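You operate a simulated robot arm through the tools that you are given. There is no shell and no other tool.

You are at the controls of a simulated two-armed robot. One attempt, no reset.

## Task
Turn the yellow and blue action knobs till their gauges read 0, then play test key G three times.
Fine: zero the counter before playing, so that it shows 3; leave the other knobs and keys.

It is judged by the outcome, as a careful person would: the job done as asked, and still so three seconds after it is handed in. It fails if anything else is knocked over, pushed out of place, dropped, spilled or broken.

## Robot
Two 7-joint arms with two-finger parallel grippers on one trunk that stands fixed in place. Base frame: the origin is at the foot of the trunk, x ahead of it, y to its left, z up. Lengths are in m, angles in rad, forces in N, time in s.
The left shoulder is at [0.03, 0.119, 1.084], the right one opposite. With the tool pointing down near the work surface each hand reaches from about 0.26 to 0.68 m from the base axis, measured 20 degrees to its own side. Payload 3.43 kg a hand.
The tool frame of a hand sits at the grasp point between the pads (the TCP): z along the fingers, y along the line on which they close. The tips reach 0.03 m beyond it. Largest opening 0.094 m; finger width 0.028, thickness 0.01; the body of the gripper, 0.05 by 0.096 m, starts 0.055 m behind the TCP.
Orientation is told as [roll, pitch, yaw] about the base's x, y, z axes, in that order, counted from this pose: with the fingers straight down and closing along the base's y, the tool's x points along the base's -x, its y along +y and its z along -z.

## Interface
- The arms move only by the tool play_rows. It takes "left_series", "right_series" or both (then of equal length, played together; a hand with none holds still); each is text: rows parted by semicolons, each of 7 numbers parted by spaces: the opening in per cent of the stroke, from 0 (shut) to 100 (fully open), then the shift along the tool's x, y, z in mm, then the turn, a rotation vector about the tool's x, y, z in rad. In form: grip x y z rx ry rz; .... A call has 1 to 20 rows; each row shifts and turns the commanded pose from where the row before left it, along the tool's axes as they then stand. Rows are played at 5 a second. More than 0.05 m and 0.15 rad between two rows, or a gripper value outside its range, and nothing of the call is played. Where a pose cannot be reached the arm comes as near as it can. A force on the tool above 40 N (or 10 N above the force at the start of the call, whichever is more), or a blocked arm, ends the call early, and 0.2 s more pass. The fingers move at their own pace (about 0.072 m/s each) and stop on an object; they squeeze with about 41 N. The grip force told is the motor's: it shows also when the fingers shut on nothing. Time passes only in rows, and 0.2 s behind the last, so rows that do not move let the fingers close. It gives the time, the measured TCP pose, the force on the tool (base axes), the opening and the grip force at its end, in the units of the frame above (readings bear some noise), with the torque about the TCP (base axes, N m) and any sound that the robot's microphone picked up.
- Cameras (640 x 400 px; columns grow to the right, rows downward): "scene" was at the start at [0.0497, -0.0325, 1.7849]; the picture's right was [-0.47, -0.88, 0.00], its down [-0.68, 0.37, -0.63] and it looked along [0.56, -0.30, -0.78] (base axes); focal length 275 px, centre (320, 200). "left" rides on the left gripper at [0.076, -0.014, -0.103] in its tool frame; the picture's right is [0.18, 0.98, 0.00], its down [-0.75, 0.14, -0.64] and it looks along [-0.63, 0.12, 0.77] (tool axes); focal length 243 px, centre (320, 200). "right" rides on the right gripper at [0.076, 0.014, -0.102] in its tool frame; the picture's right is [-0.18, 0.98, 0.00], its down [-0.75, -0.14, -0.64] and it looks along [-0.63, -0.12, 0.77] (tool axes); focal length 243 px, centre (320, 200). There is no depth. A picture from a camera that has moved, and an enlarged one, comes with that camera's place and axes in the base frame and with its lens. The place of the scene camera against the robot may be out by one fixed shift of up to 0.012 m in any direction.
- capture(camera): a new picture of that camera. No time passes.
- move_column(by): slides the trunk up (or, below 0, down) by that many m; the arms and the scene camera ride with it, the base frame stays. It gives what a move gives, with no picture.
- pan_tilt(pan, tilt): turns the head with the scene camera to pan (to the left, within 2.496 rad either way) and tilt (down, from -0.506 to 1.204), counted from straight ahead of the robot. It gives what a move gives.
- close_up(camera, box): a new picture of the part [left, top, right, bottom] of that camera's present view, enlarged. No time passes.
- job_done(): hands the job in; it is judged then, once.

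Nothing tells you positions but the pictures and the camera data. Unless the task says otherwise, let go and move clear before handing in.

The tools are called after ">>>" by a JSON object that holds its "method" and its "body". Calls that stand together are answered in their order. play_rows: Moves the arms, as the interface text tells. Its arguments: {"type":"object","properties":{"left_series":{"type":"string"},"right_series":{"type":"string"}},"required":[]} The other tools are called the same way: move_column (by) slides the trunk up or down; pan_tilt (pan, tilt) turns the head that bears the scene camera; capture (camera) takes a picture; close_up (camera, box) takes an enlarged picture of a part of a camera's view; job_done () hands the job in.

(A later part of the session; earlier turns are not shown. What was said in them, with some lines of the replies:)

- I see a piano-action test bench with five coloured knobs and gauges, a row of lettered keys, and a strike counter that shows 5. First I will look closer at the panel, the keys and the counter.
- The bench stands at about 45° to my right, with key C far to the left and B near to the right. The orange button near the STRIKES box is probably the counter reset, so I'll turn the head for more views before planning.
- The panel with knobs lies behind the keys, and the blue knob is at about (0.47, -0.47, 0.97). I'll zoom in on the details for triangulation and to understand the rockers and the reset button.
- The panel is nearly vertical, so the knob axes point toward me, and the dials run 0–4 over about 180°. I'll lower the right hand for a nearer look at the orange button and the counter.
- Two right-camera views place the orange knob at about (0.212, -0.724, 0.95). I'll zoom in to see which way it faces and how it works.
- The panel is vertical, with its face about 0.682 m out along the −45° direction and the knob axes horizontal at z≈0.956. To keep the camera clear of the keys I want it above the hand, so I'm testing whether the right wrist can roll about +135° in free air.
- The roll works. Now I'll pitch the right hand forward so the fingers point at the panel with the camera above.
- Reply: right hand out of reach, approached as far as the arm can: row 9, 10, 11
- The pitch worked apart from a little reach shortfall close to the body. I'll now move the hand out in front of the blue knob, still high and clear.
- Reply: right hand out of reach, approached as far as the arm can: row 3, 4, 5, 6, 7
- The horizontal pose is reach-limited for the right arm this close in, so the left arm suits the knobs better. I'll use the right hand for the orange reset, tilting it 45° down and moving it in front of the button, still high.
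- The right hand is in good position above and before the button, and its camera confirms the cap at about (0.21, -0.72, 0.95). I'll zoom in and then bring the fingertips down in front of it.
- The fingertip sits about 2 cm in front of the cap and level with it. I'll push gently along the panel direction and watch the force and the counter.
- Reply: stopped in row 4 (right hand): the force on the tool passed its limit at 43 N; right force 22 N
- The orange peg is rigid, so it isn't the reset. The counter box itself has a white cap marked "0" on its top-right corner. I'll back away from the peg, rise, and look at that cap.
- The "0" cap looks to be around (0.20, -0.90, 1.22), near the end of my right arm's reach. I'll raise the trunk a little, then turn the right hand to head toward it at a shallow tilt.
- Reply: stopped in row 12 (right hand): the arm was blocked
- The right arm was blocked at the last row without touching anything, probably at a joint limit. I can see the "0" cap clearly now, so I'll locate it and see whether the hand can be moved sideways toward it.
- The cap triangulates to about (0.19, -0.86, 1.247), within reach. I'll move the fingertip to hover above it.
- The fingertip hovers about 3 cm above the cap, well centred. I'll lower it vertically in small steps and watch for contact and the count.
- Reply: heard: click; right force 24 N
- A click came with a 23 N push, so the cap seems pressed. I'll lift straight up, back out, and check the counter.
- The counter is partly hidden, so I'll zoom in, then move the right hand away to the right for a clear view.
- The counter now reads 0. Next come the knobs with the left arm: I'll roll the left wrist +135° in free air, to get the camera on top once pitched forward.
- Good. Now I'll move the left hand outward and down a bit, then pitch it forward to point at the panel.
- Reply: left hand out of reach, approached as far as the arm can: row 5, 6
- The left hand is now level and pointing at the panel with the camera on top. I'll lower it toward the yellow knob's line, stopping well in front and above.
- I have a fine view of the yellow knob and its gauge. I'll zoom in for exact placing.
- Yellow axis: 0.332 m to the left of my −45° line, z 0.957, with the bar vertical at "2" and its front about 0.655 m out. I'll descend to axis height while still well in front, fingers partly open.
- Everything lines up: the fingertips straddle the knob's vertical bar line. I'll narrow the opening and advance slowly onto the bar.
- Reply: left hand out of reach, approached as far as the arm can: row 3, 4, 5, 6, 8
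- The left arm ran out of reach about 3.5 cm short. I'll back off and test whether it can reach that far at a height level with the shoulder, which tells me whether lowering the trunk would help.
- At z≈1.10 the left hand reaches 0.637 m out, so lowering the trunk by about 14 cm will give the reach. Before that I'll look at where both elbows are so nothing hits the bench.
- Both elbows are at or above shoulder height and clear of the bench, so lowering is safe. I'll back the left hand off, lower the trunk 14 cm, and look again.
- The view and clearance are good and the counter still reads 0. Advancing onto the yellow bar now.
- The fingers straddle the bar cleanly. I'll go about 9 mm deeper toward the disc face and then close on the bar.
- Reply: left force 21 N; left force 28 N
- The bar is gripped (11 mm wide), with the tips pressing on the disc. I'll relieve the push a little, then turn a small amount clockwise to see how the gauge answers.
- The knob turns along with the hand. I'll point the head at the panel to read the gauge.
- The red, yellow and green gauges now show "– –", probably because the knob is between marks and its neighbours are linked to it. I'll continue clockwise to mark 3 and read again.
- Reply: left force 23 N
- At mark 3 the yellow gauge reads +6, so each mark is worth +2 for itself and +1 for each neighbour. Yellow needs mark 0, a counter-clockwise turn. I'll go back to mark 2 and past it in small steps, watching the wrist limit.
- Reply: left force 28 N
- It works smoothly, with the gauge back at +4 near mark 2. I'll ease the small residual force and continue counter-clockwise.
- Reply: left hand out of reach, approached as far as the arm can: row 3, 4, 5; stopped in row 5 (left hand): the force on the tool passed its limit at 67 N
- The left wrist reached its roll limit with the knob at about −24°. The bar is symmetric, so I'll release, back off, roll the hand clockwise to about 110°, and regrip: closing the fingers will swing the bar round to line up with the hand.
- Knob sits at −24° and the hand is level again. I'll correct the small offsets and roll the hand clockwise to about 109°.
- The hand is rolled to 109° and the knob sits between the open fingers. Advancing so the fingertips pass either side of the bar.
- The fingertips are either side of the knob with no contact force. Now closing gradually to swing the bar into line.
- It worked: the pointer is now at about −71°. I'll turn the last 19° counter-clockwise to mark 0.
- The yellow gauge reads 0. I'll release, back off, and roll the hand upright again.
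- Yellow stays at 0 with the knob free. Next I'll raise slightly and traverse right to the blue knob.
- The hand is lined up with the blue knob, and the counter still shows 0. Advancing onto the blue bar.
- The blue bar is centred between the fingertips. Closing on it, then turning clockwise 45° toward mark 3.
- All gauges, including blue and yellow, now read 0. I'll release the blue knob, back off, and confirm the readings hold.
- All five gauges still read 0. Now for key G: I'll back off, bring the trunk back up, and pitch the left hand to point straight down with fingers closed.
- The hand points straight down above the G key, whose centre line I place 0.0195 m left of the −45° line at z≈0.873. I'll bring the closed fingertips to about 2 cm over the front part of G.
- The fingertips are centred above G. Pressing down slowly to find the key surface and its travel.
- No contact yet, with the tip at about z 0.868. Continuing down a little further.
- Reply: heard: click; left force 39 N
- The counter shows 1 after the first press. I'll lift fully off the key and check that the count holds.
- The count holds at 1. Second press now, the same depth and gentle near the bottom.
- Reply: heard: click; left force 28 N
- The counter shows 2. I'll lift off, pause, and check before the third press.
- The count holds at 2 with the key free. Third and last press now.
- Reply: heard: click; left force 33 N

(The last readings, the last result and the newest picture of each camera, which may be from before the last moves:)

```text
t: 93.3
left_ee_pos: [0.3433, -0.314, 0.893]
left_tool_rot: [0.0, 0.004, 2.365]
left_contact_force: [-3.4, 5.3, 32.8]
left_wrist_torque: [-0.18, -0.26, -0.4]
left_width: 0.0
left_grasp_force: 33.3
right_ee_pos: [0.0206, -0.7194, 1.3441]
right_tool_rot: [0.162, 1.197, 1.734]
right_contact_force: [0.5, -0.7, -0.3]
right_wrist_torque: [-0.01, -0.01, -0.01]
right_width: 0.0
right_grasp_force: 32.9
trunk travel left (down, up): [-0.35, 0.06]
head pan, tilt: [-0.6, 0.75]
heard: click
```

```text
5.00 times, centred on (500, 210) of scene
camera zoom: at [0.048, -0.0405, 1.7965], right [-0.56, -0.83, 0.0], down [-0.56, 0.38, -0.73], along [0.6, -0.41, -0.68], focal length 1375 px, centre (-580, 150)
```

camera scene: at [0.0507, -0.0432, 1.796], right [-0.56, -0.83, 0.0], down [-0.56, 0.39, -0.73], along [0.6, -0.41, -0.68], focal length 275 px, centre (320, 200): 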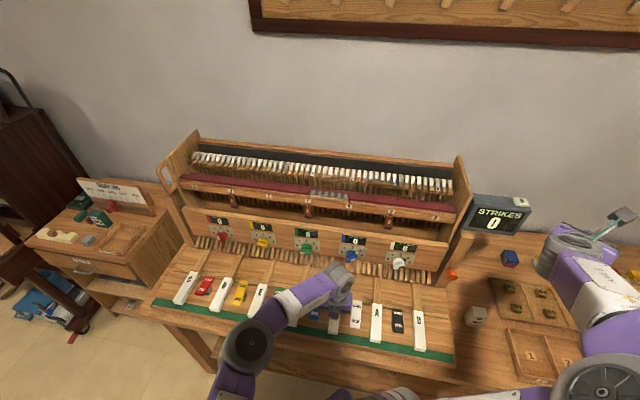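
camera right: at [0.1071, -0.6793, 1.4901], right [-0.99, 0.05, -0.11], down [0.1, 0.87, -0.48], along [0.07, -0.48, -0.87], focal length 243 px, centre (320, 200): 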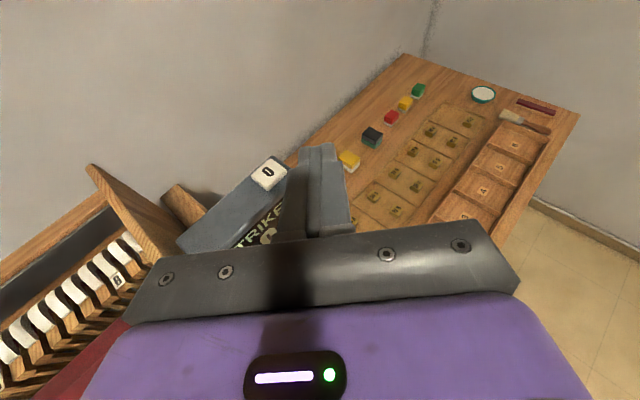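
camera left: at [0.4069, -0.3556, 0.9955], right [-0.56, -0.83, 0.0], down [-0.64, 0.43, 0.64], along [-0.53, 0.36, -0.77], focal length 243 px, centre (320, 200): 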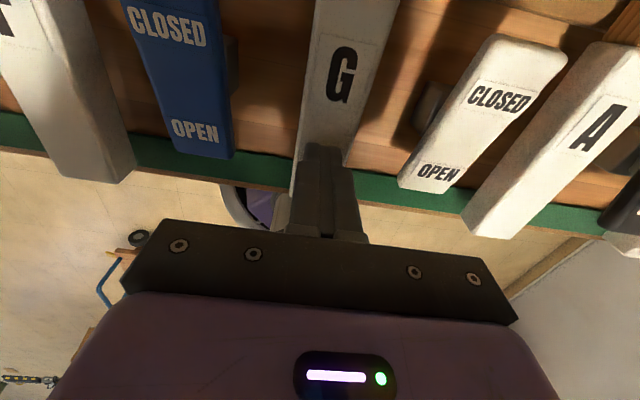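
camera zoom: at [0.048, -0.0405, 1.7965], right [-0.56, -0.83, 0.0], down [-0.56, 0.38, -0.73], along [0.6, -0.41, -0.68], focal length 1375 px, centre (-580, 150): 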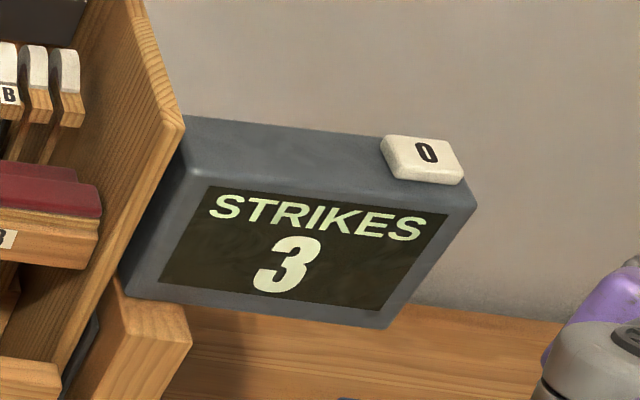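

The counter shows 3. Lifting straight up and moving the left hand well clear, then checking every reading.

>>> {"method": "play_rows", "body": {"left_series": "0 0 0 -6 0 0 0; 0 0 0 -10 0 0 0; 0 0 0 -20 0 0 0; 0 0 0 -35 0 0 0; 0 0 0 -35 0 0 0; 0 0 0 -35 0 0 0; 0 -15 -20 -35 0 0 0; 0 -20 -30 -30 0 0 0; 0 -20 -30 -30 0 0 0; 0 -20 -30 -20 0 0 0; 0 0 0 0 0 0 0"}}

>>> {"method": "capture", "body": {"camera": "scene"}}

>>> {"method": "close_up", "body": {"camera": "scene", "box": [180, 190, 440, 350]}}

>>> {"method": "close_up", "body": {"camera": "scene", "box": [440, 170, 560, 250]}}

```text
t: 95.7
left_ee_pos: [0.3673, -0.1847, 1.144]
left_tool_rot: [-0.002, -0.004, 2.364]
left_contact_force: [0.1, -0.6, 0.6]
left_wrist_torque: [0.02, 0.02, 0.03]
left_width: 0.0
left_grasp_force: 32.6
right_ee_pos: [0.0231, -0.7231, 1.3418]
right_tool_rot: [0.169, 1.194, 1.737]
right_contact_force: [0.0, 0.1, 0.1]
right_wrist_torque: [-0.02, 0.02, 0.0]
right_width: 0.0
right_grasp_force: 33.0
trunk travel left (down, up): [-0.35, 0.06]
head pan, tilt: [-0.6, 0.75]
```

```text
taken
camera scene: at [0.051, -0.0447, 1.7959], right [-0.56, -0.83, 0.0], down [-0.56, 0.39, -0.73], along [0.6, -0.41, -0.68], focal length 275 px, centre (320, 200)
```

scene: 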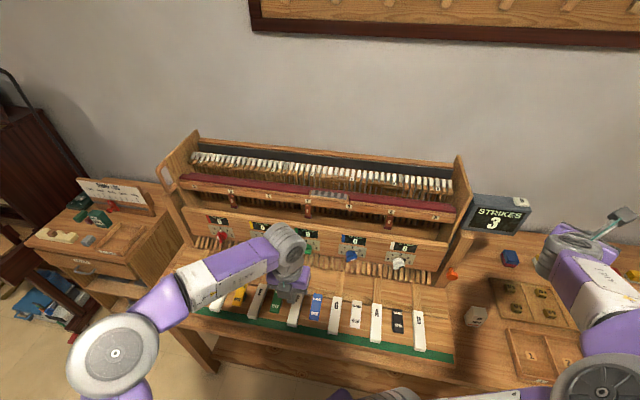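

```text
2.46 times, centred on (310, 270) of scene
camera zoom: at [0.051, -0.0447, 1.7959], right [-0.56, -0.83, 0.0], down [-0.56, 0.39, -0.73], along [0.6, -0.41, -0.68], focal length 677 px, centre (345, 28)
```

zoom: 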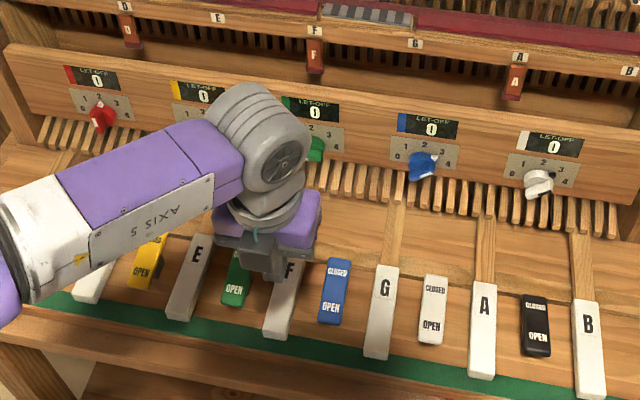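

```text
5.00 times, centred on (500, 210) of scene
camera zoom: at [0.051, -0.0447, 1.7959], right [-0.56, -0.83, 0.0], down [-0.56, 0.39, -0.73], along [0.6, -0.41, -0.68], focal length 1375 px, centre (-580, 150)
```

zoom: 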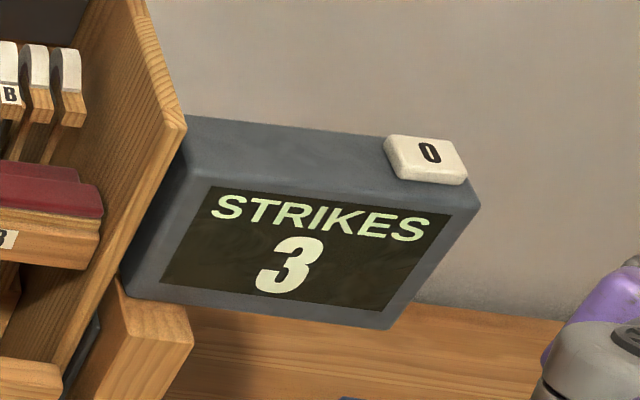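

The counter reads 3 and the visible gauges read 0. I'll raise the left arm further away and take one last look at the whole bench.

>>> {"method": "play_rows", "body": {"left_series": "0 -25 0 -35 0 0 0; 0 -25 0 -35 0 0 0; 0 -25 -10 -35 0 0 0; 0 -25 -20 -35 0 0 0; 0 -25 -20 -35 0 0 0; 0 0 0 -35 0 0 0; 0 0 0 0 0 0 0; 0 0 0 0 0 0 0"}}

>>> {"method": "pan_tilt", "body": {"pan": -0.785, "tilt": 0.8}}

>>> {"method": "capture", "body": {"camera": "scene"}}

>>> {"method": "close_up", "body": {"camera": "scene", "box": [130, 190, 430, 340]}}

>>> {"method": "close_up", "body": {"camera": "scene", "box": [380, 140, 500, 290]}}

```text
t: 97.5
left_ee_pos: [0.3126, -0.0586, 1.3544]
left_tool_rot: [-0.001, -0.002, 2.362]
left_contact_force: [0.1, 0.8, 1.2]
left_wrist_torque: [-0.02, 0.0, -0.03]
left_width: 0.0
left_grasp_force: 33.2
right_ee_pos: [0.0237, -0.7219, 1.3412]
right_tool_rot: [0.17, 1.194, 1.738]
right_contact_force: [-0.1, 0.5, 0.6]
right_wrist_torque: [-0.01, 0.0, 0.0]
right_width: 0.0
right_grasp_force: 32.9
trunk travel left (down, up): [-0.35, 0.06]
head pan, tilt: [-0.6, 0.75]
```

```text
t: 98.2
left_ee_pos: [0.313, -0.0575, 1.3554]
left_tool_rot: [0.0, -0.001, 2.362]
left_contact_force: [0.7, 1.3, 0.1]
left_wrist_torque: [-0.03, 0.0, 0.03]
left_width: 0.0001
left_grasp_force: 32.7
right_ee_pos: [0.024, -0.7213, 1.3425]
right_tool_rot: [0.168, 1.195, 1.736]
right_contact_force: [-0.6, -0.6, 0.4]
right_wrist_torque: [-0.01, -0.04, -0.01]
right_width: 0.0003
right_grasp_force: 32.6
trunk travel left (down, up): [-0.35, 0.06]
head pan, tilt: [-0.785, 0.799]
```

```text
taken
camera scene: at [0.0397, -0.0535, 1.792], right [-0.71, -0.71, 0.0], down [-0.51, 0.51, -0.7], along [0.49, -0.49, -0.72], focal length 275 px, centre (320, 200)
```

scene: 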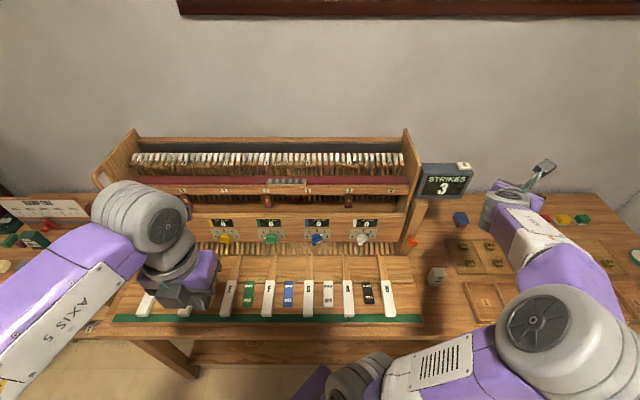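

```text
2.13 times, centred on (280, 265) of scene
camera zoom: at [0.0397, -0.0535, 1.792], right [-0.71, -0.71, 0.0], down [-0.51, 0.51, -0.7], along [0.49, -0.49, -0.72], focal length 586 px, centre (405, 61)
```

zoom: 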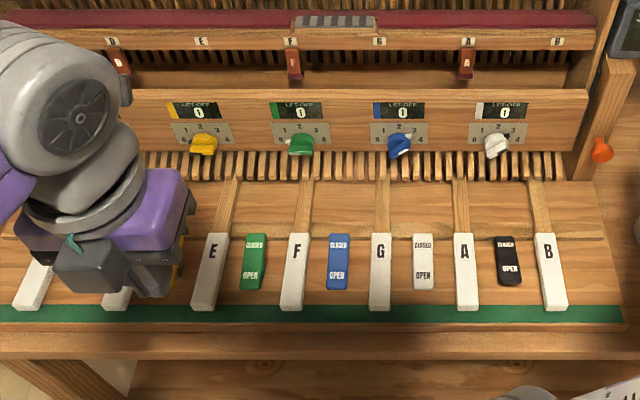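

```text
2.67 times, centred on (440, 215) of scene
camera zoom: at [0.0397, -0.0535, 1.792], right [-0.71, -0.71, 0.0], down [-0.51, 0.51, -0.7], along [0.49, -0.49, -0.72], focal length 733 px, centre (0, 160)
```

zoom: 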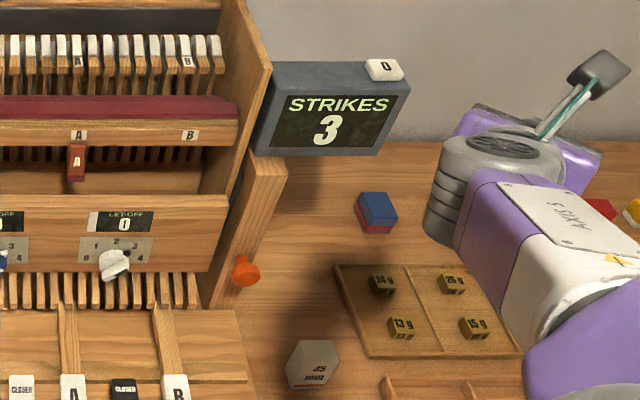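

The yellow and blue gauges both read 0, the counter shows 3, nothing else is out of place, and both hands are clear. I'm handing the job in.

>>> {"method": "job_done", "body": {}}

```text
The job is handed in.
```

The job is handed in. The yellow and blue gauges both read 0, and key G was played three times after zeroing the counter, which now shows 3.

- **Yellow knob:** it sits at mark 0 on its dial. Its gauge had read +4 at the start.
- **Blue knob:** it sits at mark 3. Its gauge had read -2.
- **Neighbouring gauges:** turning these two knobs also moved the red, green and white gauges, because each knob shifts its neighbours. All three read 0 at the last clear look, and I did not touch those knobs.
- **Orange peg:** I first took it for the counter reset and pushed it briefly, at about 43 N. It did not move and looks unchanged. The real reset was the white "0" cap on the counter.

No other key was pressed, and I saw nothing else disturbed. Both hands are clear of the bench.
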